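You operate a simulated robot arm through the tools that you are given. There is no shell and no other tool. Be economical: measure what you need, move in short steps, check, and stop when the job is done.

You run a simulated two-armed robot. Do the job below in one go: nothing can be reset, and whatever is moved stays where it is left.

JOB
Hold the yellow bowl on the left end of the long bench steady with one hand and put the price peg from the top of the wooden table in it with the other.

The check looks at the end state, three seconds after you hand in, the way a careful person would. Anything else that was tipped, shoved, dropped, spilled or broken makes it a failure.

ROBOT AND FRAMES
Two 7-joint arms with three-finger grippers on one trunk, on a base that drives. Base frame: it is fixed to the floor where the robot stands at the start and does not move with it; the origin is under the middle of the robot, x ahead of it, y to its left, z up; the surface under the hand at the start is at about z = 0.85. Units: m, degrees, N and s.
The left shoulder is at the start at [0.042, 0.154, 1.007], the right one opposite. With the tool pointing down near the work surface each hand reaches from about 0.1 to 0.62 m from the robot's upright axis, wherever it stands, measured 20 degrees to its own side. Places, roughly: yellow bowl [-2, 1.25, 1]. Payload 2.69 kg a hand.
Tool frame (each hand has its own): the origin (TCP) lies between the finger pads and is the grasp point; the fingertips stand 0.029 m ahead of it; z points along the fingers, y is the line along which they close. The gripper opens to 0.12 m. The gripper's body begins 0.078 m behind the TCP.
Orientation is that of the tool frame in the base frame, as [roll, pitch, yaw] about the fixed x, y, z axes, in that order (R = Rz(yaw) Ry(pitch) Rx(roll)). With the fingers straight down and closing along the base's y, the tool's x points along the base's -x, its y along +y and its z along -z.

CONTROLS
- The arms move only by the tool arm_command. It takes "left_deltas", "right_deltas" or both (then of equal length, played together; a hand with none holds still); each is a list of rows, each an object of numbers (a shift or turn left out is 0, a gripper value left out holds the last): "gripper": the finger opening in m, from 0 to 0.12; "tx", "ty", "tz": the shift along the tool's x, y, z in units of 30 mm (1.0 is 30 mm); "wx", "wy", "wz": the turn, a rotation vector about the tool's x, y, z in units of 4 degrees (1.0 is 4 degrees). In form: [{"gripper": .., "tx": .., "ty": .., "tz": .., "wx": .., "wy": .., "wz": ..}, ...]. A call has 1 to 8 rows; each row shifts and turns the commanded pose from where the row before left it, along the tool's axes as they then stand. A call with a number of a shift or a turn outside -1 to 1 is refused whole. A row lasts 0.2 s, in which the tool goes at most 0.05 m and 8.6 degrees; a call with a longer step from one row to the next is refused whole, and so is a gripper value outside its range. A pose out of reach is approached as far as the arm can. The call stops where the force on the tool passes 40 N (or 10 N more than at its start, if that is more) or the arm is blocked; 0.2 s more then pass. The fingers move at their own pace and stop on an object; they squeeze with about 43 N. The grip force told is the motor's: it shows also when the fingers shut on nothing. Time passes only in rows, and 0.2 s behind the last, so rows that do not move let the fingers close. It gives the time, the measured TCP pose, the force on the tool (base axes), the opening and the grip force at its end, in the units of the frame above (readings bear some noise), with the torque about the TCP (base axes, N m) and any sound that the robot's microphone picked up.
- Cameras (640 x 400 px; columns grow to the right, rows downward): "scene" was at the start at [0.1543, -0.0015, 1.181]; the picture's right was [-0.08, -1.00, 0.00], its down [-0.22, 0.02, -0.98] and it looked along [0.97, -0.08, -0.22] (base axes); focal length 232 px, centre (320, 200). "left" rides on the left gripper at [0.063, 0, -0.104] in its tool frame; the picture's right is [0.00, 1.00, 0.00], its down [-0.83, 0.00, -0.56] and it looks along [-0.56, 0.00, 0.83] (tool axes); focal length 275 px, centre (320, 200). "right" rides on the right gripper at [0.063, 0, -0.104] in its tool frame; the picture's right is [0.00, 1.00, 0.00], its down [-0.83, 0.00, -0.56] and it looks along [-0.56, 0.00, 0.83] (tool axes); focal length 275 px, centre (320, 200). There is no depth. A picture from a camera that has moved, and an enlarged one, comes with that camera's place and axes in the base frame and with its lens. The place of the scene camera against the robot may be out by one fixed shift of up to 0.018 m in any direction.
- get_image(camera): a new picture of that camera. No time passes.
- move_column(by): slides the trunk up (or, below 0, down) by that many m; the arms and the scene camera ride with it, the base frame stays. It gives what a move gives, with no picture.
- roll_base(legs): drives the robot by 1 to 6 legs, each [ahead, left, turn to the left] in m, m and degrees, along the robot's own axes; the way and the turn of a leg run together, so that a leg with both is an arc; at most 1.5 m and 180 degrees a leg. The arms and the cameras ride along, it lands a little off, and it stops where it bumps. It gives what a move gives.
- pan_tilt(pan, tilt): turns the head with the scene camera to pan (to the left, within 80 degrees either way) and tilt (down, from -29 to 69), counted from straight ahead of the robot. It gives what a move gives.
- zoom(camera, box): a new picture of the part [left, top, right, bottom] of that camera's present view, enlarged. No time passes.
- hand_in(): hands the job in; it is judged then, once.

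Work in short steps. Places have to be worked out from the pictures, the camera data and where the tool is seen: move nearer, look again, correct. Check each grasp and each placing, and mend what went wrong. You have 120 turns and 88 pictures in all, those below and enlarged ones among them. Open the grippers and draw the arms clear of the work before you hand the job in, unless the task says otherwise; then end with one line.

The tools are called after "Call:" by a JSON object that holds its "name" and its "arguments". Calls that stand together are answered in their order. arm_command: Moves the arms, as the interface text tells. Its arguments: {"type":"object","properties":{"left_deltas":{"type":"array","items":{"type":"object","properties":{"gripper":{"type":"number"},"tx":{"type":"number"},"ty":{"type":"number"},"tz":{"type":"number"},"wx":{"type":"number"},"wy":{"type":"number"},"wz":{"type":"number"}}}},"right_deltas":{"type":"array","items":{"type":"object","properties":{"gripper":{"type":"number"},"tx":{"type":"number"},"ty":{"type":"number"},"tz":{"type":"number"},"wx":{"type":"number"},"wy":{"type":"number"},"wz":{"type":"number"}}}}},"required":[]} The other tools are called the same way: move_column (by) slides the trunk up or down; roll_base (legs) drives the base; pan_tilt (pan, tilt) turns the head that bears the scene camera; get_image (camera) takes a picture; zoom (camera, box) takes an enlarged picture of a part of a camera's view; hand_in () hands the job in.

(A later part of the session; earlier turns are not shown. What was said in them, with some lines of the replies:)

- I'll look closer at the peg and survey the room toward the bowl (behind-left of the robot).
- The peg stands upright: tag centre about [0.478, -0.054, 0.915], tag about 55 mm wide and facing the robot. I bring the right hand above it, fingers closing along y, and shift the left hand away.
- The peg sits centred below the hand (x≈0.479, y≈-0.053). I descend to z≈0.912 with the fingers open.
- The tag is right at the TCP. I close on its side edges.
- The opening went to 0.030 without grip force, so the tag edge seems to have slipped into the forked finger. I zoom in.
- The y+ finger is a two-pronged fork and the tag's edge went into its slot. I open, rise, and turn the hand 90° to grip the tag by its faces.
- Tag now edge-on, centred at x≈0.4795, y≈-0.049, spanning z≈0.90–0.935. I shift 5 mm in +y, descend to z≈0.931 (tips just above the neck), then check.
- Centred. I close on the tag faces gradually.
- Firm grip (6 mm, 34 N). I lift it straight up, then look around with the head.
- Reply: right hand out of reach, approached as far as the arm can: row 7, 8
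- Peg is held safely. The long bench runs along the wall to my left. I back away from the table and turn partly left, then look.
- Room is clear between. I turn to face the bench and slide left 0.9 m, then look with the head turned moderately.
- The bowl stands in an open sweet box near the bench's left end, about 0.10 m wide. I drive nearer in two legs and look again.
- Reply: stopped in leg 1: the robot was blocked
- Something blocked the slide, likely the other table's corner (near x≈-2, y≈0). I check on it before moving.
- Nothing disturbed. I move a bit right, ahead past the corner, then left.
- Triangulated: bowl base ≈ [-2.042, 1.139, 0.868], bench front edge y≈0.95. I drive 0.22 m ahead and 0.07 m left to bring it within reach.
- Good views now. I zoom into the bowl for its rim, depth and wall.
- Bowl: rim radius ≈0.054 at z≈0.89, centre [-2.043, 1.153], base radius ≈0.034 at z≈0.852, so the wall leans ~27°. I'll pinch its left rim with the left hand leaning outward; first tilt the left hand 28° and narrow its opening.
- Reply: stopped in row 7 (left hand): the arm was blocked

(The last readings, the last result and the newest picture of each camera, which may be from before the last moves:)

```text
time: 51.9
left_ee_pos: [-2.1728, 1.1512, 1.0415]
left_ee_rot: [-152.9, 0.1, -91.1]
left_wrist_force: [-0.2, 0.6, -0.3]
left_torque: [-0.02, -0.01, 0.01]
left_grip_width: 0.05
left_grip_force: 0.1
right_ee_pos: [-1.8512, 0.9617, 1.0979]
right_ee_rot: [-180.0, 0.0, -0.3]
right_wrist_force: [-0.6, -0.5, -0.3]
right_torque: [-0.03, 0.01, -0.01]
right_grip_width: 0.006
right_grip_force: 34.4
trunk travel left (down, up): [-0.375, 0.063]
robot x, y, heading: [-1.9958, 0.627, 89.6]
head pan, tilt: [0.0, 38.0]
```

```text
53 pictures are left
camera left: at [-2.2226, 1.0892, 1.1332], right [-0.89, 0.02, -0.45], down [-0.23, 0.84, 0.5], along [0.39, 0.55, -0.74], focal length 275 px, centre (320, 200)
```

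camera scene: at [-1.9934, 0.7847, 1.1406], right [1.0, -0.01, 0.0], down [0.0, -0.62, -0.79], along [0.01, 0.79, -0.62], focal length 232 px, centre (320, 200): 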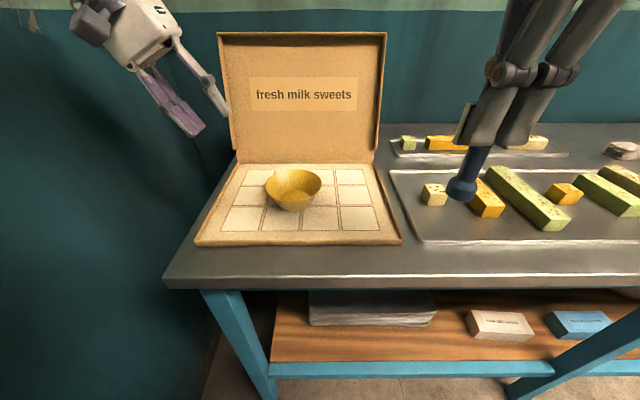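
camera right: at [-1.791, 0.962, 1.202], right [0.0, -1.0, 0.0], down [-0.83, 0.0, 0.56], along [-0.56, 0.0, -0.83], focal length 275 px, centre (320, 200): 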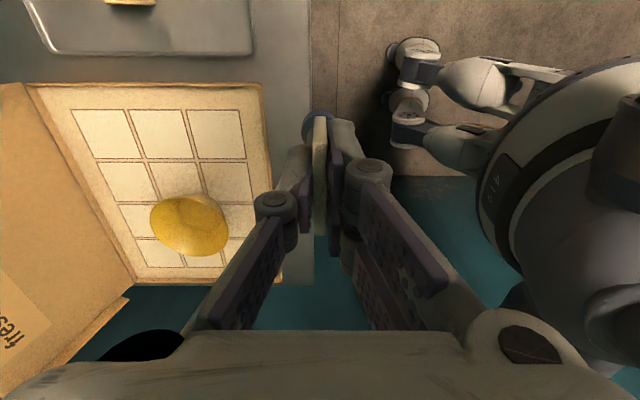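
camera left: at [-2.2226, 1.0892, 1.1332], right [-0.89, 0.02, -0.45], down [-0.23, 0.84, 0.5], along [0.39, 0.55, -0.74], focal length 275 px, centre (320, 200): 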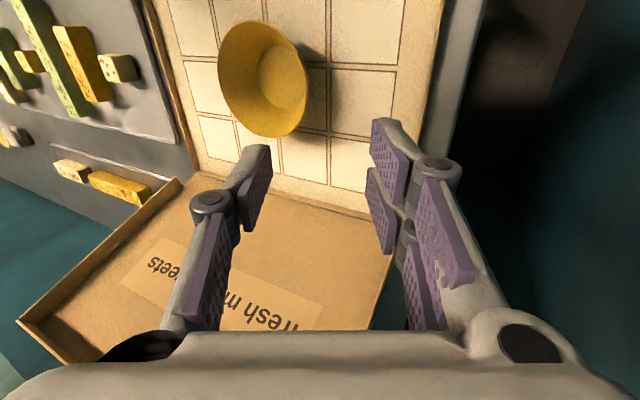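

The left arm brushed something (probably its elbow at the wall), but the pose is as wanted: 27° lean. The final rim point lies straight along the tool axis; I advance 0.1 m and check.

Call:
{"name": "arm_command", "arguments": {"left_deltas": [{"tz": 0.8, "tx": 0.1}, {"tz": 0.8}, {"tz": 0.8}, {"tz": 0.8}]}}

Call:
{"name": "get_image", "arguments": {"camera": "left"}}

Call:
{"name": "get_image", "arguments": {"camera": "scene"}}

Call:
{"name": "get_image", "arguments": {"camera": "right"}}

```text
time: 52.9
left_ee_pos: [-2.1301, 1.1485, 0.9569]
left_ee_rot: [-152.9, 0.0, -91.0]
left_wrist_force: [-0.2, 0.1, -0.6]
left_torque: [0.01, 0.01, 0.0]
left_grip_width: 0.0498
left_grip_force: 0.1
right_ee_pos: [-1.8526, 0.9614, 1.097]
right_ee_rot: [180.0, -0.1, -0.4]
right_wrist_force: [-0.1, -0.3, -0.3]
right_torque: [-0.02, 0.0, 0.01]
right_grip_width: 0.006
right_grip_force: 33.5
trunk travel left (down, up): [-0.375, 0.063]
robot x, y, heading: [-1.9922, 0.6277, 89.5]
head pan, tilt: [0.0, 38.0]
```

```text
52 pictures are left
camera left: at [-2.1788, 1.0863, 1.0483], right [-0.89, 0.02, -0.45], down [-0.23, 0.83, 0.5], along [0.39, 0.55, -0.74], focal length 275 px, centre (320, 200)
```

left: 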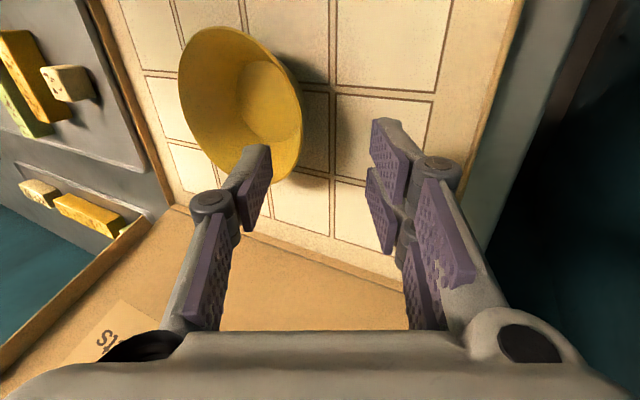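

```text
51 pictures are left
camera scene: at [-1.9936, 0.7846, 1.1406], right [1.0, -0.01, 0.0], down [0.0, -0.62, -0.79], along [0.01, 0.79, -0.62], focal length 232 px, centre (320, 200)
```

scene: 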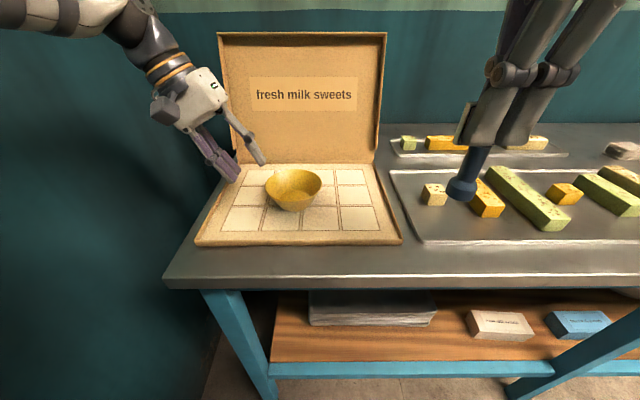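

```text
50 pictures are left
camera right: at [-1.7884, 0.9622, 1.2018], right [0.0, -1.0, 0.0], down [-0.83, 0.0, 0.56], along [-0.56, 0.0, -0.83], focal length 275 px, centre (320, 200)
```

right: 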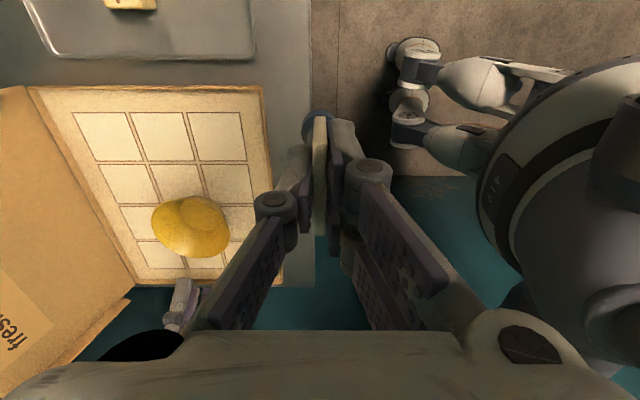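

Fitting the rim in both wrist cameras gives centre ≈[-2.040, 1.1405], rim z≈0.905, radius ≈0.052, so wall lean ≈23°. I correct sideways and in tilt, advance a little, then check.

Call:
{"name": "arm_command", "arguments": {"left_deltas": [{"tx": 0.27, "ty": -0.45, "wx": -0.75}, {"tz": 0.6}]}}

Call:
{"name": "get_image", "arguments": {"camera": "left"}}

Call:
{"name": "zoom", "arguments": {"camera": "scene", "box": [200, 130, 344, 220]}}

Call:
{"name": "zoom", "arguments": {"camera": "right", "box": [120, 165, 264, 285]}}

```text
time: 53.5
left_ee_pos: [-2.1121, 1.1384, 0.946]
left_ee_rot: [-155.9, 0.1, -91.0]
left_wrist_force: [-0.2, 0.0, -0.3]
left_torque: [0.0, 0.04, 0.01]
left_grip_width: 0.0502
left_grip_force: 0.2
right_ee_pos: [-1.852, 0.961, 1.0969]
right_ee_rot: [-180.0, 0.0, -0.5]
right_wrist_force: [-0.5, 0.6, 0.0]
right_torque: [0.04, 0.01, -0.01]
right_grip_width: 0.006
right_grip_force: 34.0
trunk travel left (down, up): [-0.375, 0.063]
robot x, y, heading: [-1.9946, 0.6269, 89.9]
head pan, tilt: [0.0, 38.0]
```

```text
49 pictures are left
camera left: at [-2.1553, 1.0774, 1.0401], right [-0.91, 0.02, -0.41], down [-0.21, 0.83, 0.51], along [0.35, 0.55, -0.76], focal length 275 px, centre (320, 200)
```

left: 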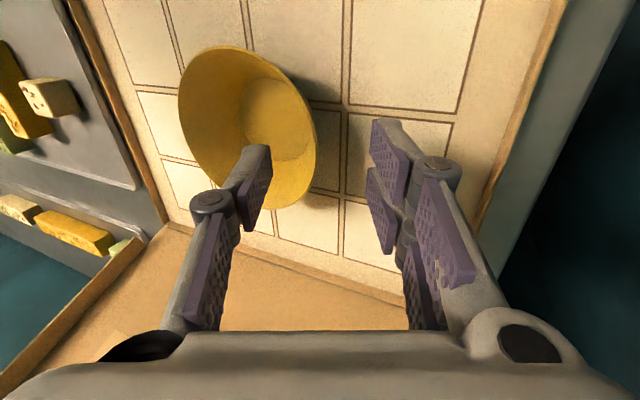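

```text
4.44 times, centred on (272, 175) of scene
camera zoom: at [-1.9939, 0.7848, 1.1405], right [1.0, -0.01, 0.0], down [0.0, -0.62, -0.79], along [0.01, 0.79, -0.62], focal length 1034 px, centre (533, 311)
```

zoom: 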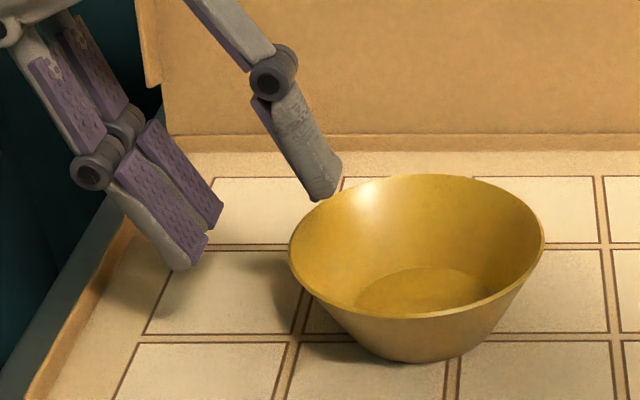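

```text
3.33 times, centred on (192, 225) of right
camera zoom: at [-1.7887, 0.9624, 1.2018], right [0.0, -1.0, 0.0], down [-0.83, 0.0, 0.56], along [-0.56, 0.0, -0.83], focal length 918 px, centre (747, 117)
```

zoom: 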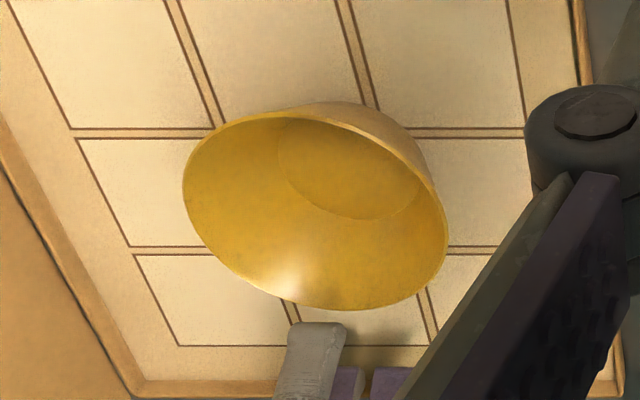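

Predicted and seen rim points agree (edge at column 316, fingers either side). I advance 50 mm along the tool axis in small steps.

Call:
{"name": "arm_command", "arguments": {"left_deltas": [{"tz": 0.45, "ty": -0.05, "tx": -0.07}, {"tz": 0.45}, {"tz": 0.45}, {"tz": 0.35}]}}

Call:
{"name": "get_image", "arguments": {"camera": "left"}}

Call:
{"name": "zoom", "arguments": {"camera": "scene", "box": [200, 130, 344, 220]}}

```text
time: 54.5
left_ee_pos: [-2.0902, 1.1406, 0.9034]
left_ee_rot: [-156.0, 0.3, -91.0]
left_wrist_force: [-5.2, -0.7, 13.1]
left_torque: [-0.17, 0.47, -0.06]
left_grip_width: 0.0508
left_grip_force: 0.3
right_ee_pos: [-1.8535, 0.9596, 1.0987]
right_ee_rot: [-179.9, 0.1, -0.3]
right_wrist_force: [0.6, -0.5, -1.0]
right_torque: [-0.01, 0.0, 0.01]
right_grip_width: 0.0061
right_grip_force: 34.1
trunk travel left (down, up): [-0.375, 0.063]
robot x, y, heading: [-1.9942, 0.6265, 89.7]
head pan, tilt: [0.0, 38.0]
```

```text
46 pictures are left
camera left: at [-2.1345, 1.0779, 0.9968], right [-0.91, 0.02, -0.41], down [-0.21, 0.83, 0.51], along [0.35, 0.56, -0.75], focal length 275 px, centre (320, 200)
```

left: 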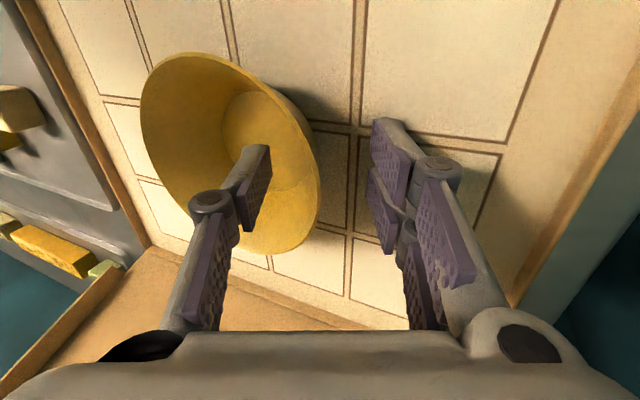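

```text
4.44 times, centred on (272, 175) of scene
camera zoom: at [-1.9942, 0.7831, 1.1412], right [1.0, -0.01, 0.0], down [0.0, -0.61, -0.79], along [0.01, 0.79, -0.61], focal length 1034 px, centre (533, 311)
```

zoom: 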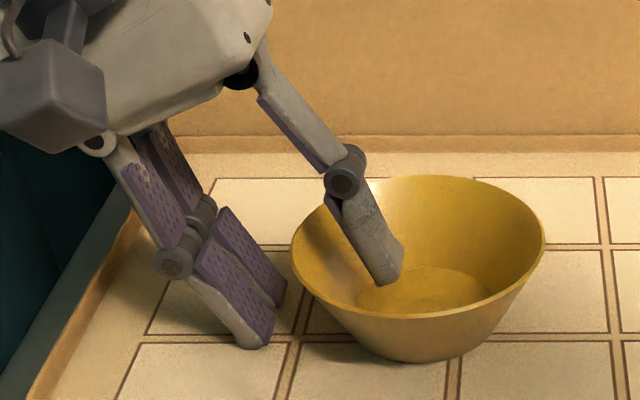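

The outer fork tip touches the box floor (13 N up, floor ≈0.863). I back off 5 mm and narrow the opening to 30 mm.

Call:
{"name": "arm_command", "arguments": {"left_deltas": [{"tz": -0.2}, {"gripper": 0.03}, {"gripper": 0.022}]}}

Call:
{"name": "get_image", "arguments": {"camera": "left"}}

Call:
{"name": "zoom", "arguments": {"camera": "scene", "box": [200, 130, 344, 220]}}

```text
time: 55.3
left_ee_pos: [-2.0923, 1.1409, 0.9065]
left_ee_rot: [-155.9, 0.0, -91.0]
left_wrist_force: [-1.0, -0.3, 0.3]
left_torque: [0.0, -0.04, -0.01]
left_grip_width: 0.0217
left_grip_force: 0.2
right_ee_pos: [-1.8526, 0.9618, 1.0973]
right_ee_rot: [-180.0, 0.1, -0.3]
right_wrist_force: [0.5, -0.2, -0.7]
right_torque: [-0.04, 0.02, 0.01]
right_grip_width: 0.006
right_grip_force: 33.5
trunk travel left (down, up): [-0.375, 0.063]
robot x, y, heading: [-1.9934, 0.6267, 89.8]
head pan, tilt: [0.0, 38.0]
```

```text
44 pictures are left
camera left: at [-2.1366, 1.0787, 1.0003], right [-0.91, 0.02, -0.41], down [-0.21, 0.83, 0.51], along [0.35, 0.55, -0.76], focal length 275 px, centre (320, 200)
```

left: 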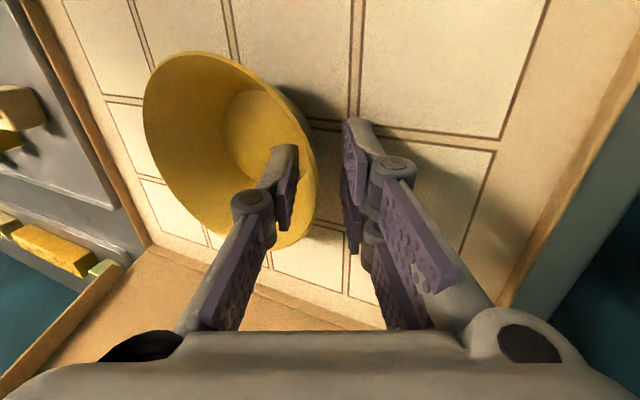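

```text
4.44 times, centred on (272, 175) of scene
camera zoom: at [-1.9937, 0.7844, 1.1406], right [1.0, -0.01, 0.0], down [0.0, -0.62, -0.79], along [0.01, 0.79, -0.62], focal length 1034 px, centre (533, 311)
```

zoom: 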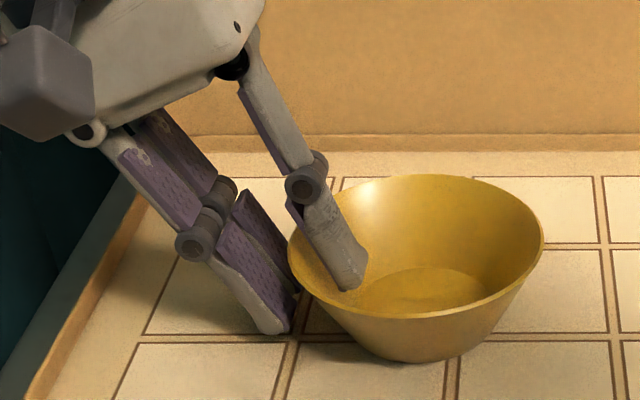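

Wall lies between the pads, slightly toward the inner finger. I nudge 2 mm and close gently in steps.

Call:
{"name": "arm_command", "arguments": {"left_deltas": [{"ty": -0.06}, {"gripper": 0.012}, {"gripper": 0.008}, {"gripper": 0.005}]}}

Call:
{"name": "get_image", "arguments": {"camera": "left"}}

Call:
{"name": "zoom", "arguments": {"camera": "scene", "box": [200, 130, 344, 220]}}

```text
time: 56.3
left_ee_pos: [-2.0905, 1.1407, 0.9075]
left_ee_rot: [-156.0, 0.1, -91.0]
left_wrist_force: [-0.6, 0.7, -0.7]
left_torque: [0.04, 0.0, -0.02]
left_grip_width: 0.0065
left_grip_force: 1.5
right_ee_pos: [-1.8518, 0.9624, 1.099]
right_ee_rot: [179.9, 0.0, -0.3]
right_wrist_force: [-0.4, -0.4, -0.5]
right_torque: [-0.03, -0.04, -0.01]
right_grip_width: 0.0062
right_grip_force: 34.0
trunk travel left (down, up): [-0.375, 0.063]
robot x, y, heading: [-1.9935, 0.6282, 89.6]
head pan, tilt: [0.0, 38.0]
```

```text
42 pictures are left
camera left: at [-2.1346, 1.0788, 1.0009], right [-0.91, 0.02, -0.41], down [-0.21, 0.83, 0.51], along [0.35, 0.55, -0.76], focal length 275 px, centre (320, 200)
```

left: 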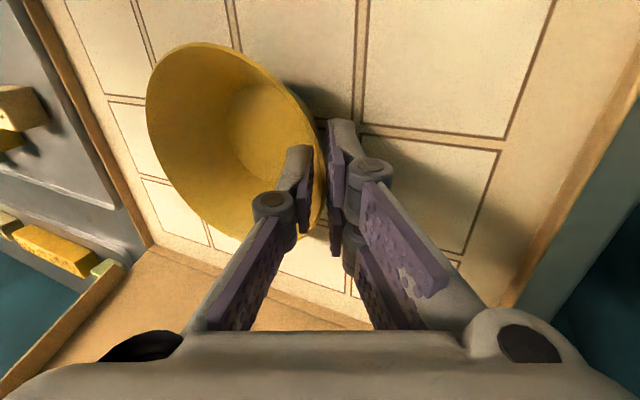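

```text
4.44 times, centred on (272, 175) of scene
camera zoom: at [-1.9937, 0.7844, 1.1407], right [1.0, -0.01, 0.0], down [0.0, -0.62, -0.79], along [0.01, 0.79, -0.62], focal length 1034 px, centre (533, 311)
```

zoom: 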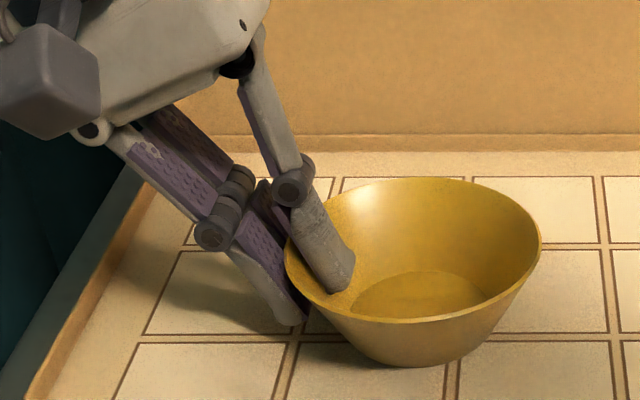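

Bowl pinched gently (1.5 N contact). Now bring the right hand with the peg: first ahead and down to z≈1.03, staying right of the bowl.

Call:
{"name": "arm_command", "arguments": {"left_deltas": [{"gripper": 0.004}, {}, {}, {}, {}, {}, {}, {}], "right_deltas": [{"ty": -0.74, "tx": -0.35, "tz": 0.28}, {"ty": -0.74, "tx": -0.35, "tz": 0.28}, {"ty": -0.74, "tx": -0.35, "tz": 0.28}, {"ty": -0.74, "tx": -0.35, "tz": 0.28}, {"ty": -0.74, "tx": -0.35, "tz": 0.28}, {"ty": -0.74, "tx": -0.35, "tz": 0.28}, {"ty": -0.74, "tx": -0.35, "tz": 0.28}, {"ty": -0.74, "tx": -0.35, "tz": 0.28}]}}

Call:
{"name": "get_image", "arguments": {"camera": "right"}}

Call:
{"name": "get_image", "arguments": {"camera": "scene"}}

```text
time: 58.1
left_ee_pos: [-2.0911, 1.1408, 0.9059]
left_ee_rot: [-155.9, 0.1, -91.0]
left_wrist_force: [2.3, 0.9, 9.8]
left_torque: [-0.04, -1.06, 0.07]
left_grip_width: 0.0061
left_grip_force: 33.4
right_ee_pos: [-1.934, 1.1382, 1.0296]
right_ee_rot: [-180.0, -0.1, -0.4]
right_wrist_force: [-0.6, -0.2, -0.9]
right_torque: [0.01, 0.0, 0.01]
right_grip_width: 0.0062
right_grip_force: 34.5
trunk travel left (down, up): [-0.375, 0.063]
robot x, y, heading: [-1.9931, 0.6293, 89.5]
head pan, tilt: [0.0, 38.0]
```

```text
40 pictures are left
camera right: at [-1.8708, 1.1387, 1.1344], right [0.0, -1.0, 0.0], down [-0.83, 0.0, 0.56], along [-0.56, 0.0, -0.83], focal length 275 px, centre (320, 200)
```

right: 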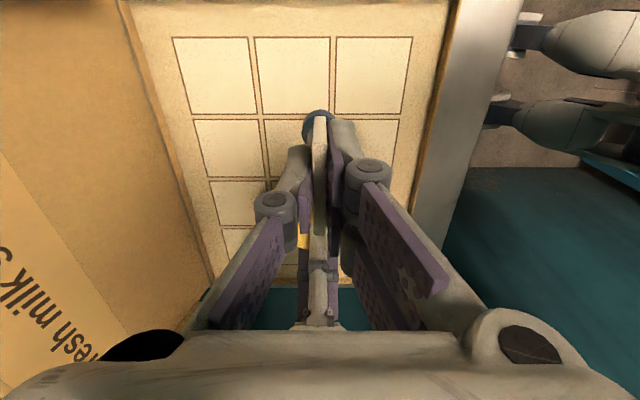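

```text
39 pictures are left
camera scene: at [-1.9936, 0.7841, 1.1407], right [1.0, -0.01, 0.0], down [0.0, -0.62, -0.79], along [0.01, 0.79, -0.62], focal length 232 px, centre (320, 200)
```

scene: 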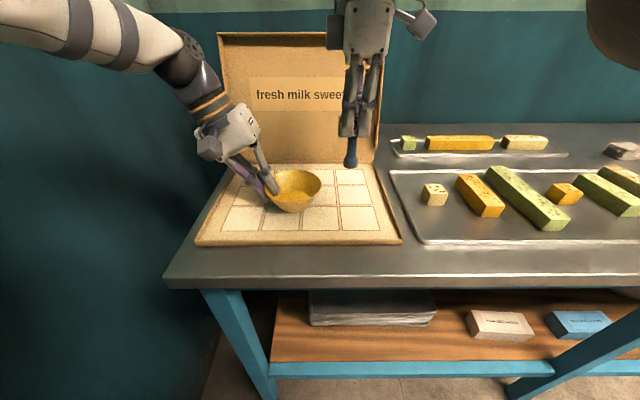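

The left hand holds the bowl firmly now. I move the peg over toward the bowl in -x, watching clearance to the left hand.

Call:
{"name": "arm_command", "arguments": {"right_deltas": [{"tx": -0.5}, {"tx": -0.5}, {"tx": -0.5}, {"tx": -0.5}, {"tx": -0.4}]}}

Call:
{"name": "zoom", "arguments": {"camera": "scene", "box": [180, 90, 404, 230]}}

Call:
{"name": "get_image", "arguments": {"camera": "left"}}

```text
time: 59.3
left_ee_pos: [-2.0889, 1.141, 0.9069]
left_ee_rot: [-155.9, 0.0, -91.0]
left_wrist_force: [2.0, 0.9, 8.9]
left_torque: [-0.01, -0.89, 0.09]
left_grip_width: 0.006
left_grip_force: 32.9
right_ee_pos: [-1.9781, 1.132, 1.0299]
right_ee_rot: [-179.8, 0.0, -0.3]
right_wrist_force: [-0.5, 0.0, -0.9]
right_torque: [-0.03, -0.03, -0.01]
right_grip_width: 0.0061
right_grip_force: 33.9
right hand out of reach, approached as far as the arm can: row 3, 4, 5
trunk travel left (down, up): [-0.375, 0.063]
robot x, y, heading: [-1.9953, 0.6282, 89.8]
head pan, tilt: [0.0, 38.0]
```

```text
2.86 times, centred on (292, 160) of scene
camera zoom: at [-1.9936, 0.784, 1.1407], right [1.0, -0.01, 0.0], down [0.0, -0.62, -0.79], along [0.01, 0.79, -0.62], focal length 664 px, centre (400, 314)
```

zoom: 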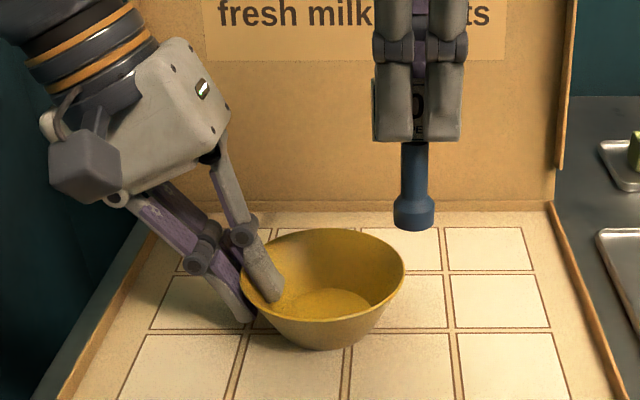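

```text
37 pictures are left
camera left: at [-2.1344, 1.0784, 1.0012], right [-0.91, 0.02, -0.41], down [-0.21, 0.83, 0.51], along [0.35, 0.55, -0.76], focal length 275 px, centre (320, 200)
```

left: 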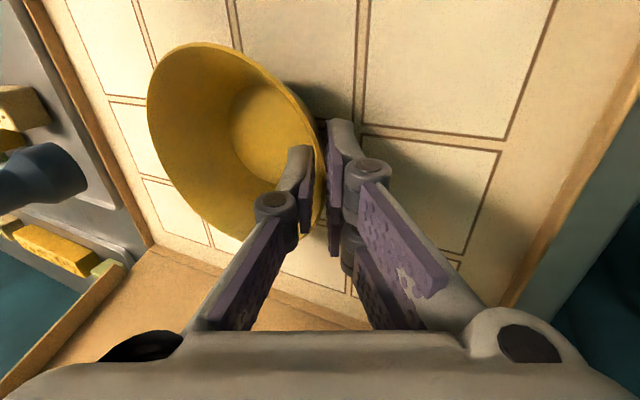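

The right arm is at its reach limit at this height; its reach grows lower down. The peg bottom (~0.948) can drop 30 mm and still clear the rim (~0.905), so I lower to z≈1.0.

Call:
{"name": "arm_command", "arguments": {"right_deltas": [{"tz": 0.3}, {"tz": 0.3}, {"tz": 0.3}]}}

Call:
{"name": "zoom", "arguments": {"camera": "scene", "box": [180, 90, 404, 230]}}

```text
time: 60.1
left_ee_pos: [-2.0901, 1.1402, 0.9073]
left_ee_rot: [-155.9, 0.1, -90.9]
left_wrist_force: [0.8, 0.7, 10.5]
left_torque: [-0.05, -0.92, 0.05]
left_grip_width: 0.0061
left_grip_force: 33.7
right_ee_pos: [-1.9814, 1.1392, 1.0059]
right_ee_rot: [179.9, -0.1, -0.4]
right_wrist_force: [-0.6, -0.8, -1.1]
right_torque: [0.0, 0.01, 0.0]
right_grip_width: 0.0058
right_grip_force: 34.0
right hand out of reach, approached as far as the arm can: row 2, 3
trunk travel left (down, up): [-0.375, 0.063]
robot x, y, heading: [-1.9963, 0.6265, 89.7]
head pan, tilt: [0.0, 38.0]
```

```text
2.86 times, centred on (292, 160) of scene
camera zoom: at [-1.9936, 0.7839, 1.1407], right [1.0, -0.01, 0.0], down [0.0, -0.62, -0.79], along [0.01, 0.79, -0.62], focal length 664 px, centre (400, 314)
```

zoom: 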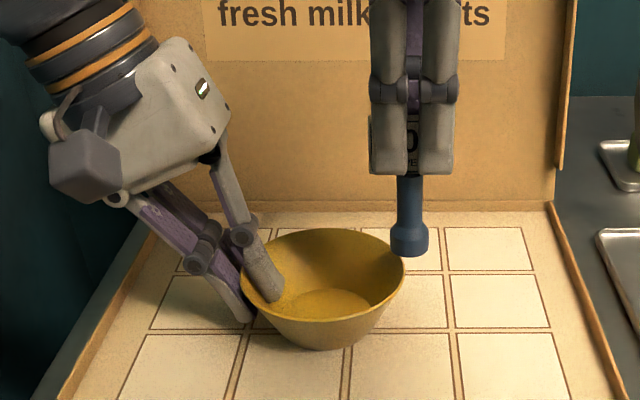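

Reach, not height, limits -x. Leaning the right hand 12° (body to +x, peg bottom toward -x) solves that and adds clearance from the left hand. I raise 12 mm and tilt.

Call:
{"name": "arm_command", "arguments": {"right_deltas": [{"tz": -0.4}, {"wy": -0.75}, {"wy": -0.75}, {"wy": -0.75}, {"wy": -0.75}]}}

Call:
{"name": "zoom", "arguments": {"camera": "scene", "box": [180, 90, 404, 230]}}

```text
time: 61.3
left_ee_pos: [-2.0892, 1.1409, 0.9069]
left_ee_rot: [-156.0, 0.2, -91.0]
left_wrist_force: [1.8, -0.4, 11.6]
left_torque: [-0.13, -0.99, 0.02]
left_grip_width: 0.006
left_grip_force: 33.8
right_ee_pos: [-1.9822, 1.1398, 1.0166]
right_ee_rot: [-179.9, 12.0, -0.2]
right_wrist_force: [-0.4, 0.0, -0.7]
right_torque: [0.05, -0.01, 0.02]
right_grip_width: 0.0063
right_grip_force: 33.7
trunk travel left (down, up): [-0.375, 0.063]
robot x, y, heading: [-1.9931, 0.6269, 90.0]
head pan, tilt: [0.0, 38.0]
```

```text
2.86 times, centred on (292, 160) of scene
camera zoom: at [-1.9935, 0.7838, 1.1408], right [1.0, -0.01, 0.0], down [0.0, -0.62, -0.79], along [0.01, 0.79, -0.62], focal length 664 px, centre (400, 314)
```

zoom: 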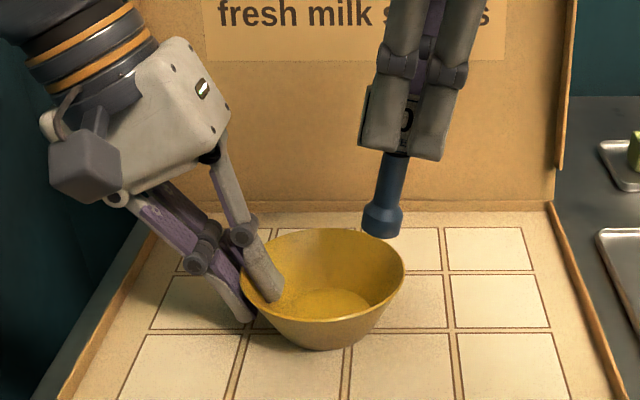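

Now reach has room. I shift 36 mm in -x at the same height.

Call:
{"name": "arm_command", "arguments": {"right_deltas": [{"tx": -0.4, "tz": 0.08}, {"tx": -0.4, "tz": 0.08}, {"tx": -0.37, "tz": 0.08}]}}

Call:
{"name": "zoom", "arguments": {"camera": "scene", "box": [180, 90, 404, 230]}}

Call:
{"name": "get_image", "arguments": {"camera": "left"}}

```text
time: 62.1
left_ee_pos: [-2.0905, 1.1401, 0.9063]
left_ee_rot: [-155.9, 0.1, -91.0]
left_wrist_force: [0.8, -0.4, 11.5]
left_torque: [-0.12, -0.98, -0.02]
left_grip_width: 0.0062
left_grip_force: 33.9
right_ee_pos: [-2.0181, 1.1397, 1.0173]
right_ee_rot: [-179.8, 12.0, -0.2]
right_wrist_force: [0.5, 0.8, -1.0]
right_torque: [-0.02, 0.01, -0.01]
right_grip_width: 0.0061
right_grip_force: 33.4
trunk travel left (down, up): [-0.375, 0.063]
robot x, y, heading: [-1.9914, 0.6253, 89.4]
head pan, tilt: [0.0, 38.0]
```

```text
2.86 times, centred on (292, 160) of scene
camera zoom: at [-1.9936, 0.7838, 1.1408], right [1.0, -0.01, 0.0], down [0.0, -0.62, -0.79], along [0.01, 0.79, -0.62], focal length 664 px, centre (400, 314)
```

zoom: 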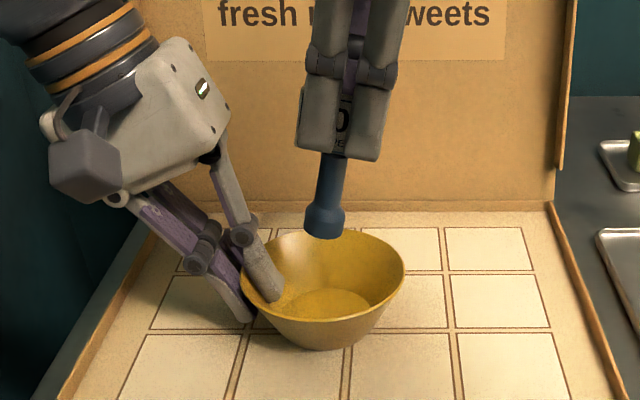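

```text
33 pictures are left
camera left: at [-2.1343, 1.0783, 1.0014], right [-0.91, 0.02, -0.41], down [-0.21, 0.83, 0.51], along [0.35, 0.55, -0.76], focal length 275 px, centre (320, 200)
```

left: 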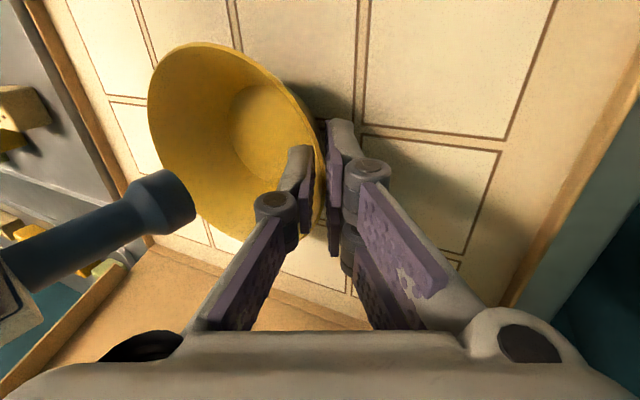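

Peg is over the bowl; floor centre seen at ≈[-2.040, 1.135]. I descend 50 mm vertically, then check.

Call:
{"name": "arm_command", "arguments": {"right_deltas": [{"ty": 0.1, "tx": 0.1, "tz": 0.49}, {"tx": 0.1, "tz": 0.49}, {"tx": 0.1, "tz": 0.4}, {"tx": 0.06, "tz": 0.28}]}}

Call:
{"name": "zoom", "arguments": {"camera": "scene", "box": [180, 90, 404, 230]}}

Call:
{"name": "get_image", "arguments": {"camera": "left"}}

```text
time: 63.1
left_ee_pos: [-2.0896, 1.1396, 0.9081]
left_ee_rot: [-155.9, 0.2, -91.0]
left_wrist_force: [0.6, -0.1, 10.8]
left_torque: [-0.13, -1.0, -0.03]
left_grip_width: 0.0061
left_grip_force: 33.8
right_ee_pos: [-2.017, 1.1373, 0.9673]
right_ee_rot: [-179.8, 12.0, -0.3]
right_wrist_force: [-1.0, 0.5, -0.9]
right_torque: [-0.03, 0.02, 0.01]
right_grip_width: 0.0057
right_grip_force: 33.7
trunk travel left (down, up): [-0.375, 0.063]
robot x, y, heading: [-1.9915, 0.6275, 89.5]
head pan, tilt: [0.0, 38.0]
```

```text
2.86 times, centred on (292, 160) of scene
camera zoom: at [-1.9936, 0.7838, 1.1408], right [1.0, -0.01, 0.0], down [0.0, -0.62, -0.79], along [0.01, 0.79, -0.62], focal length 664 px, centre (400, 314)
```

zoom: 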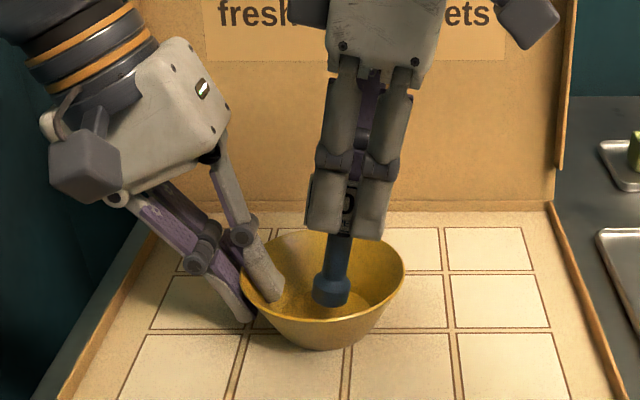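

```text
31 pictures are left
camera left: at [-2.1343, 1.0782, 1.0013], right [-0.91, 0.02, -0.41], down [-0.21, 0.83, 0.51], along [0.35, 0.55, -0.76], focal length 275 px, centre (320, 200)
```

left: 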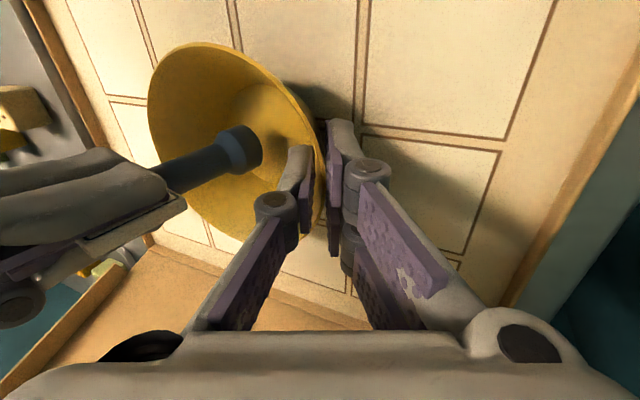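

Clear inside the bowl. I lower the last ~15 mm in 4 mm rows, watching force.

Call:
{"name": "arm_command", "arguments": {"right_deltas": [{"tx": 0.03, "tz": 0.13}, {"tx": 0.03, "tz": 0.13}, {"tx": 0.02, "tz": 0.1}]}}

```text
time: 63.9
left_ee_pos: [-2.0896, 1.1392, 0.9079]
left_ee_rot: [-155.9, 0.1, -90.9]
left_wrist_force: [1.0, -0.3, 10.9]
left_torque: [-0.12, -0.99, -0.04]
left_grip_width: 0.0058
left_grip_force: 33.5
right_ee_pos: [-2.017, 1.1358, 0.9555]
right_ee_rot: [-179.9, 12.0, -0.3]
right_wrist_force: [1.1, -0.3, -0.5]
right_torque: [0.02, -0.04, 0.01]
right_grip_width: 0.0058
right_grip_force: 34.0
trunk travel left (down, up): [-0.375, 0.063]
robot x, y, heading: [-1.99, 0.6271, 89.7]
head pan, tilt: [0.0, 38.0]
```

No contact yet; a few more small steps.

Call:
{"name": "arm_command", "arguments": {"right_deltas": [{"tx": 0.02, "tz": 0.1}, {"tx": 0.02, "tz": 0.1}]}}

Call:
{"name": "zoom", "arguments": {"camera": "scene", "box": [210, 120, 354, 210]}}

```text
time: 64.5
left_ee_pos: [-2.089, 1.1389, 0.9079]
left_ee_rot: [-156.0, 0.2, -91.0]
left_wrist_force: [2.1, 0.2, 5.6]
left_torque: [-0.02, -0.78, 0.07]
left_grip_width: 0.0058
left_grip_force: 33.2
right_ee_pos: [-2.0171, 1.136, 0.9517]
right_ee_rot: [-179.7, 12.1, -0.3]
right_wrist_force: [0.5, -0.5, 10.7]
right_torque: [-0.09, -0.05, 0.02]
right_grip_width: 0.0061
right_grip_force: 33.5
trunk travel left (down, up): [-0.375, 0.063]
robot x, y, heading: [-1.9941, 0.6283, 89.3]
head pan, tilt: [0.0, 38.0]
```

```text
4.44 times, centred on (282, 165) of scene
camera zoom: at [-1.9934, 0.7834, 1.141], right [1.0, -0.01, 0.0], down [0.0, -0.61, -0.79], along [0.01, 0.79, -0.61], focal length 1034 px, centre (489, 356)
```

zoom: 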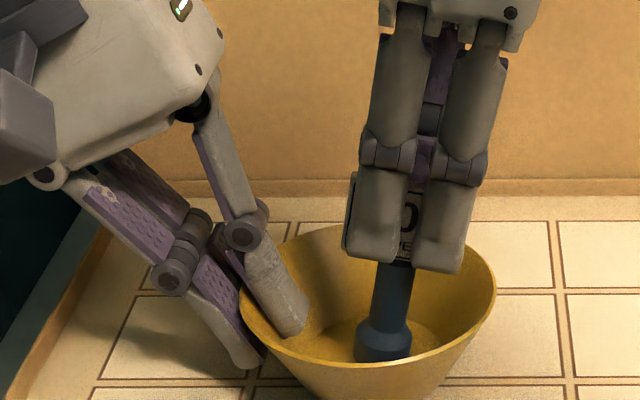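

Peg base rests on the bowl floor (10.7 N). I ease up 1 mm and open in small steps.

Call:
{"name": "arm_command", "arguments": {"right_deltas": [{"tz": -0.03}, {"gripper": 0.008}, {"gripper": 0.012}, {"gripper": 0.02}, {"gripper": 0.035}, {}]}}

Call:
{"name": "zoom", "arguments": {"camera": "scene", "box": [210, 120, 354, 210]}}

Call:
{"name": "get_image", "arguments": {"camera": "left"}}

Call:
{"name": "get_image", "arguments": {"camera": "right"}}

```text
time: 65.9
left_ee_pos: [-2.0896, 1.1399, 0.907]
left_ee_rot: [-155.9, 0.1, -91.0]
left_wrist_force: [1.6, -0.3, 11.3]
left_torque: [-0.14, -0.99, -0.03]
left_grip_width: 0.0061
left_grip_force: 32.9
right_ee_pos: [-2.0177, 1.1373, 0.9521]
right_ee_rot: [-179.9, 11.9, -0.4]
right_wrist_force: [0.1, -0.3, 0.4]
right_torque: [-0.04, 0.0, 0.01]
right_grip_width: 0.035
right_grip_force: 0.2
trunk travel left (down, up): [-0.375, 0.063]
robot x, y, heading: [-1.9942, 0.6274, 89.6]
head pan, tilt: [0.0, 38.0]
```

```text
4.44 times, centred on (282, 165) of scene
camera zoom: at [-1.9936, 0.7837, 1.1408], right [1.0, -0.01, 0.0], down [0.0, -0.62, -0.79], along [0.01, 0.79, -0.62], focal length 1034 px, centre (489, 356)
```

zoom: 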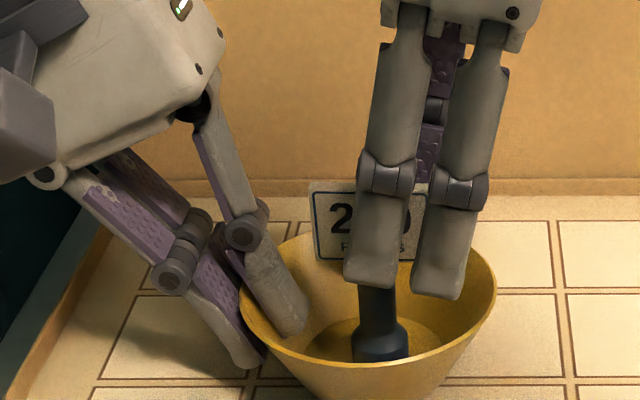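

```text
28 pictures are left
camera left: at [-2.1343, 1.0782, 1.0014], right [-0.91, 0.02, -0.41], down [-0.21, 0.83, 0.51], along [0.35, 0.55, -0.76], focal length 275 px, centre (320, 200)
```

left: 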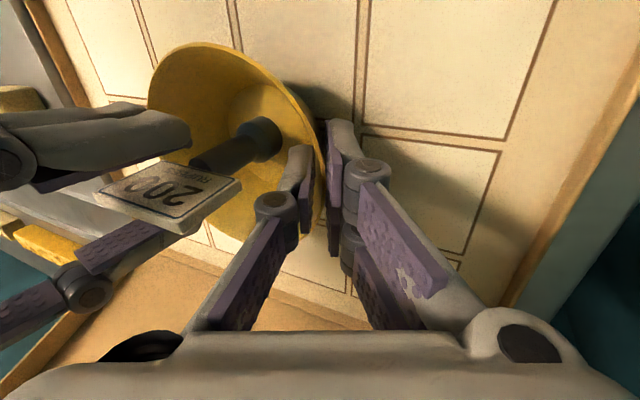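

```text
27 pictures are left
camera right: at [-1.9336, 1.1372, 1.0405], right [0.0, -1.0, 0.0], down [-0.7, 0.0, 0.72], along [-0.72, 0.0, -0.7], focal length 275 px, centre (320, 200)
```

right: 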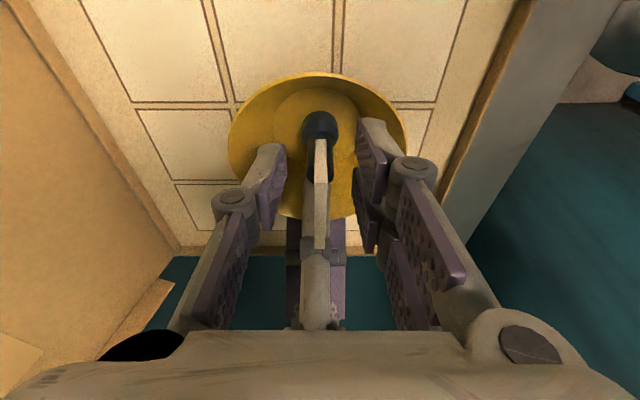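

The peg stands upright in the bowl, free of the fingers. I open wider and withdraw the right hand along its axis.

Call:
{"name": "arm_command", "arguments": {"right_deltas": [{"gripper": 0.06}, {"tz": -0.5}, {"tz": -1}, {"tz": -1}, {"tz": -1}, {"tx": 0.9}, {"tx": 0.9}]}}

Call:
{"name": "zoom", "arguments": {"camera": "scene", "box": [180, 90, 404, 230]}}

```text
time: 67.5
left_ee_pos: [-2.0892, 1.14, 0.9075]
left_ee_rot: [-155.9, 0.1, -91.0]
left_wrist_force: [1.3, -1.1, 9.8]
left_torque: [-0.12, -0.96, -0.07]
left_grip_width: 0.006
left_grip_force: 32.7
right_ee_pos: [-1.9427, 1.1331, 1.0402]
right_ee_rot: [-180.0, 12.0, -0.4]
right_wrist_force: [0.2, -0.4, -0.9]
right_torque: [0.02, 0.02, 0.02]
right_grip_width: 0.06
right_grip_force: 0.1
right hand out of reach, approached as far as the arm can: row 5
trunk travel left (down, up): [-0.375, 0.063]
robot x, y, heading: [-1.9918, 0.6267, 89.8]
head pan, tilt: [0.0, 38.0]
```

```text
2.86 times, centred on (292, 160) of scene
camera zoom: at [-1.9934, 0.7836, 1.1408], right [1.0, -0.01, 0.0], down [0.0, -0.62, -0.79], along [0.01, 0.79, -0.62], focal length 664 px, centre (400, 314)
```

zoom: 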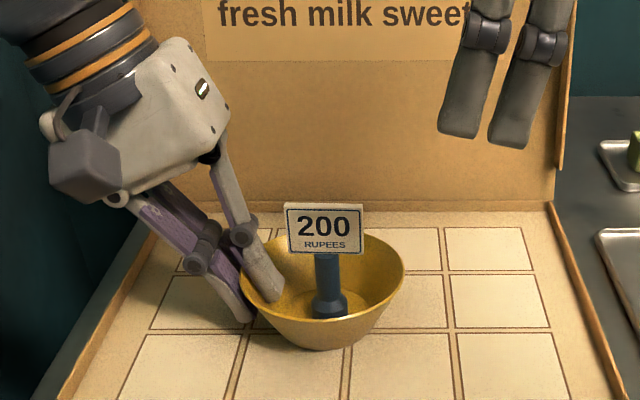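

Peg upright in the bowl, right hand clear. Now I release the bowl rim in small steps with the left hand.

Call:
{"name": "arm_command", "arguments": {"left_deltas": [{"gripper": 0.0065}, {"gripper": 0.0075}, {"gripper": 0.009}, {"gripper": 0.012}, {"gripper": 0.018}, {"gripper": 0.022}, {}]}}

Call:
{"name": "zoom", "arguments": {"camera": "scene", "box": [180, 90, 404, 230]}}

Call:
{"name": "get_image", "arguments": {"camera": "left"}}

```text
time: 69.1
left_ee_pos: [-2.0907, 1.1411, 0.9057]
left_ee_rot: [-155.9, 0.1, -91.0]
left_wrist_force: [0.5, -0.2, 0.3]
left_torque: [0.02, 0.03, -0.01]
left_grip_width: 0.022
left_grip_force: 0.1
right_ee_pos: [-1.9429, 1.1325, 1.0407]
right_ee_rot: [-180.0, 12.0, -0.2]
right_wrist_force: [-0.1, -0.6, 0.0]
right_torque: [-0.04, -0.03, -0.03]
right_grip_width: 0.0599
right_grip_force: 0.1
trunk travel left (down, up): [-0.375, 0.063]
robot x, y, heading: [-1.9979, 0.6289, 89.6]
head pan, tilt: [0.0, 38.0]
```

```text
2.86 times, centred on (292, 160) of scene
camera zoom: at [-1.9937, 0.7844, 1.1406], right [1.0, -0.01, 0.0], down [0.0, -0.62, -0.79], along [0.01, 0.79, -0.62], focal length 664 px, centre (400, 314)
```

zoom: 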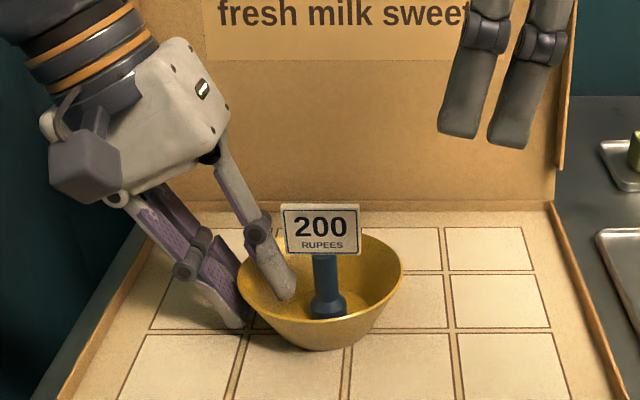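

```text
24 pictures are left
camera left: at [-2.1345, 1.0788, 1.0009], right [-0.91, 0.02, -0.41], down [-0.21, 0.83, 0.51], along [0.35, 0.55, -0.76], focal length 275 px, centre (320, 200)
```

left: 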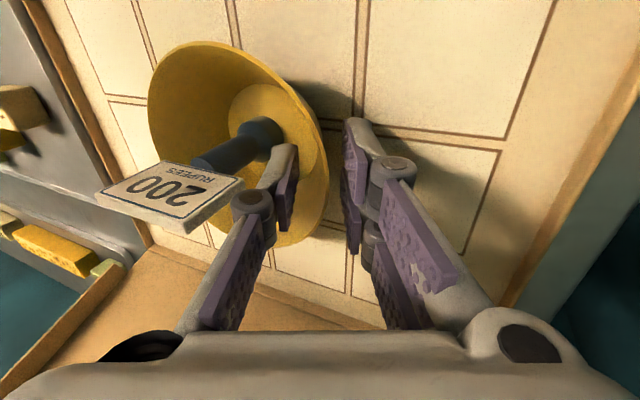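

Bowl and peg settled well. The inner knuckle is near the tag, so I narrow slightly, shift 2 mm outward, and retract along the tool axis.

Call:
{"name": "arm_command", "arguments": {"left_deltas": [{"gripper": 0.017, "ty": 0.08}, {"tz": -0.3}, {"tz": -0.5}, {"tz": -0.6}, {"tz": -0.7}, {"tz": -0.8}]}}

Call:
{"name": "zoom", "arguments": {"camera": "scene", "box": [180, 90, 404, 230]}}

```text
time: 70.5
left_ee_pos: [-2.1269, 1.1404, 0.9867]
left_ee_rot: [-155.9, -0.1, -91.0]
left_wrist_force: [0.1, -0.9, 0.6]
left_torque: [-0.01, 0.01, 0.01]
left_grip_width: 0.0171
left_grip_force: 0.0
right_ee_pos: [-1.9427, 1.1313, 1.0403]
right_ee_rot: [-180.0, 12.0, -0.2]
right_wrist_force: [0.6, 0.1, -0.5]
right_torque: [0.01, -0.02, 0.01]
right_grip_width: 0.06
right_grip_force: 0.0
trunk travel left (down, up): [-0.375, 0.063]
robot x, y, heading: [-1.9929, 0.6264, 89.4]
head pan, tilt: [0.0, 38.0]
```

```text
2.86 times, centred on (292, 160) of scene
camera zoom: at [-1.9937, 0.7843, 1.1407], right [1.0, -0.01, 0.0], down [0.0, -0.62, -0.79], along [0.01, 0.79, -0.62], focal length 664 px, centre (400, 314)
```

zoom: 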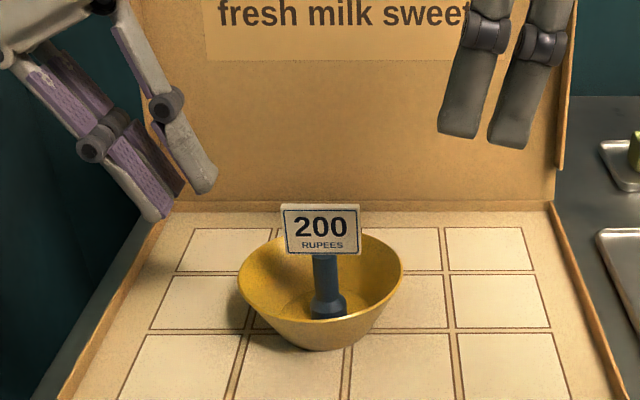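

Bowl level with the peg upright inside. I draw both arms back toward the robot and open them.

Call:
{"name": "arm_command", "arguments": {"left_deltas": [{"tz": -0.7}, {"tx": 0.8}, {"tx": 0.8}, {"tx": 0.8}, {"tx": 0.8}, {"tx": 0.8}], "right_deltas": [{"ty": 0.6}, {"ty": 0.8}, {"ty": 0.8}, {"ty": 0.8}, {"ty": 0.8}, {"ty": 0.8}]}}

Call:
{"name": "arm_command", "arguments": {"left_deltas": [{"gripper": 0.08}, {}, {}], "right_deltas": [{"gripper": 0.1}, {}, {}]}}

Call:
{"name": "get_image", "arguments": {"camera": "scene"}}

```text
time: 71.9
left_ee_pos: [-2.1323, 1.0202, 1.0063]
left_ee_rot: [-156.3, 0.2, -91.2]
left_wrist_force: [-0.3, 0.4, -0.6]
left_torque: [-0.01, -0.04, -0.02]
left_grip_width: 0.017
left_grip_force: 0.2
right_ee_pos: [-1.9377, 0.995, 1.0411]
right_ee_rot: [-180.0, 12.3, -0.3]
right_wrist_force: [0.8, -0.1, -0.1]
right_torque: [0.0, -0.02, -0.02]
right_grip_width: 0.0601
right_grip_force: 0.1
trunk travel left (down, up): [-0.375, 0.063]
robot x, y, heading: [-1.993, 0.6268, 89.6]
head pan, tilt: [0.0, 38.0]
```

```text
time: 72.7
left_ee_pos: [-2.1324, 1.0225, 1.0066]
left_ee_rot: [-156.3, 0.1, -91.0]
left_wrist_force: [-0.3, -0.4, -0.8]
left_torque: [-0.04, 0.02, -0.01]
left_grip_width: 0.0803
left_grip_force: 0.1
right_ee_pos: [-1.9372, 0.9957, 1.04]
right_ee_rot: [-179.9, 12.2, -0.4]
right_wrist_force: [-0.5, -0.5, 0.1]
right_torque: [0.01, 0.02, -0.03]
right_grip_width: 0.0999
right_grip_force: 0.0
trunk travel left (down, up): [-0.375, 0.063]
robot x, y, heading: [-1.9953, 0.6268, 89.5]
head pan, tilt: [0.0, 38.0]
```

```text
22 pictures are left
camera scene: at [-1.9877, 0.784, 1.1408], right [1.0, -0.01, -0.01], down [-0.01, -0.62, -0.79], along [0.0, 0.79, -0.62], focal length 232 px, centre (320, 200)
```

scene: 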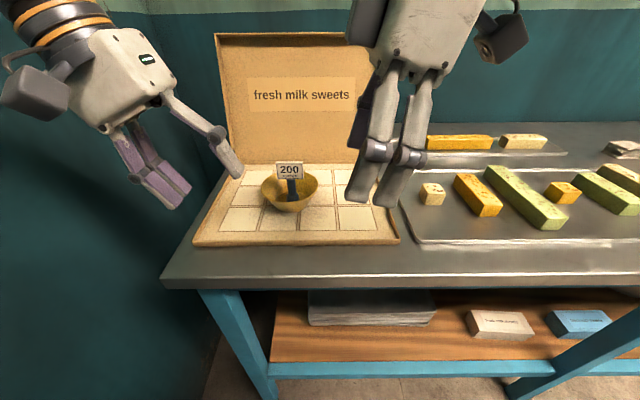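

All is in order. I back the robot 0.2 m straight away so both arms stand clear, then check once more.

Call:
{"name": "roll_base", "arguments": {"legs": [[-0.2, 0, 0]]}}

Call:
{"name": "get_image", "arguments": {"camera": "scene"}}

```text
time: 74.3
left_ee_pos: [-2.1334, 0.8208, 1.0052]
left_ee_rot: [-156.3, 0.1, -90.9]
left_wrist_force: [-0.9, 0.6, 0.2]
left_torque: [0.0, -0.02, 0.02]
left_grip_width: 0.0803
left_grip_force: 0.0
right_ee_pos: [-1.9371, 0.7941, 1.0395]
right_ee_rot: [180.0, 12.4, -0.2]
right_wrist_force: [0.1, -0.4, -0.4]
right_torque: [0.01, 0.02, 0.0]
right_grip_width: 0.1
right_grip_force: 0.1
trunk travel left (down, up): [-0.375, 0.063]
robot x, y, heading: [-1.997, 0.4273, 89.7]
head pan, tilt: [0.0, 38.0]
```

```text
21 pictures are left
camera scene: at [-1.9873, 0.5838, 1.1405], right [1.0, -0.01, -0.01], down [-0.01, -0.62, -0.79], along [0.0, 0.79, -0.62], focal length 232 px, centre (320, 200)
```

scene: 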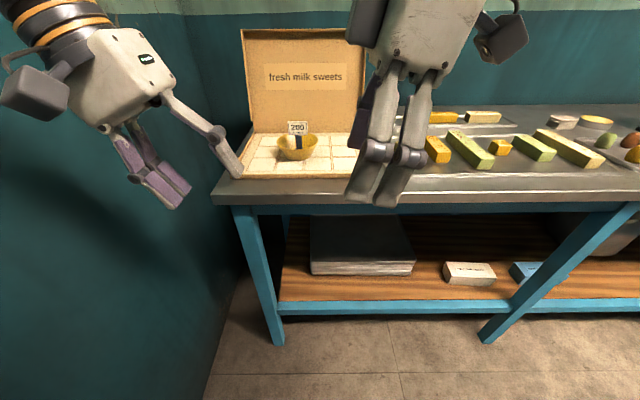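

The peg stands in the bowl, both grippers are open and clear, and nothing else has been moved as far as the pictures show, so I hand in.

Call:
{"name": "hand_in", "arguments": {}}

```text
The job is handed in.
```

The price peg is standing upright in the yellow bowl: the left hand held the bowl while the right set the peg down, and both arms are now open and clear. On the way the base bumped the second table's corner, and the left arm brushed something, probably the wall; I saw nothing displaced or knocked over.
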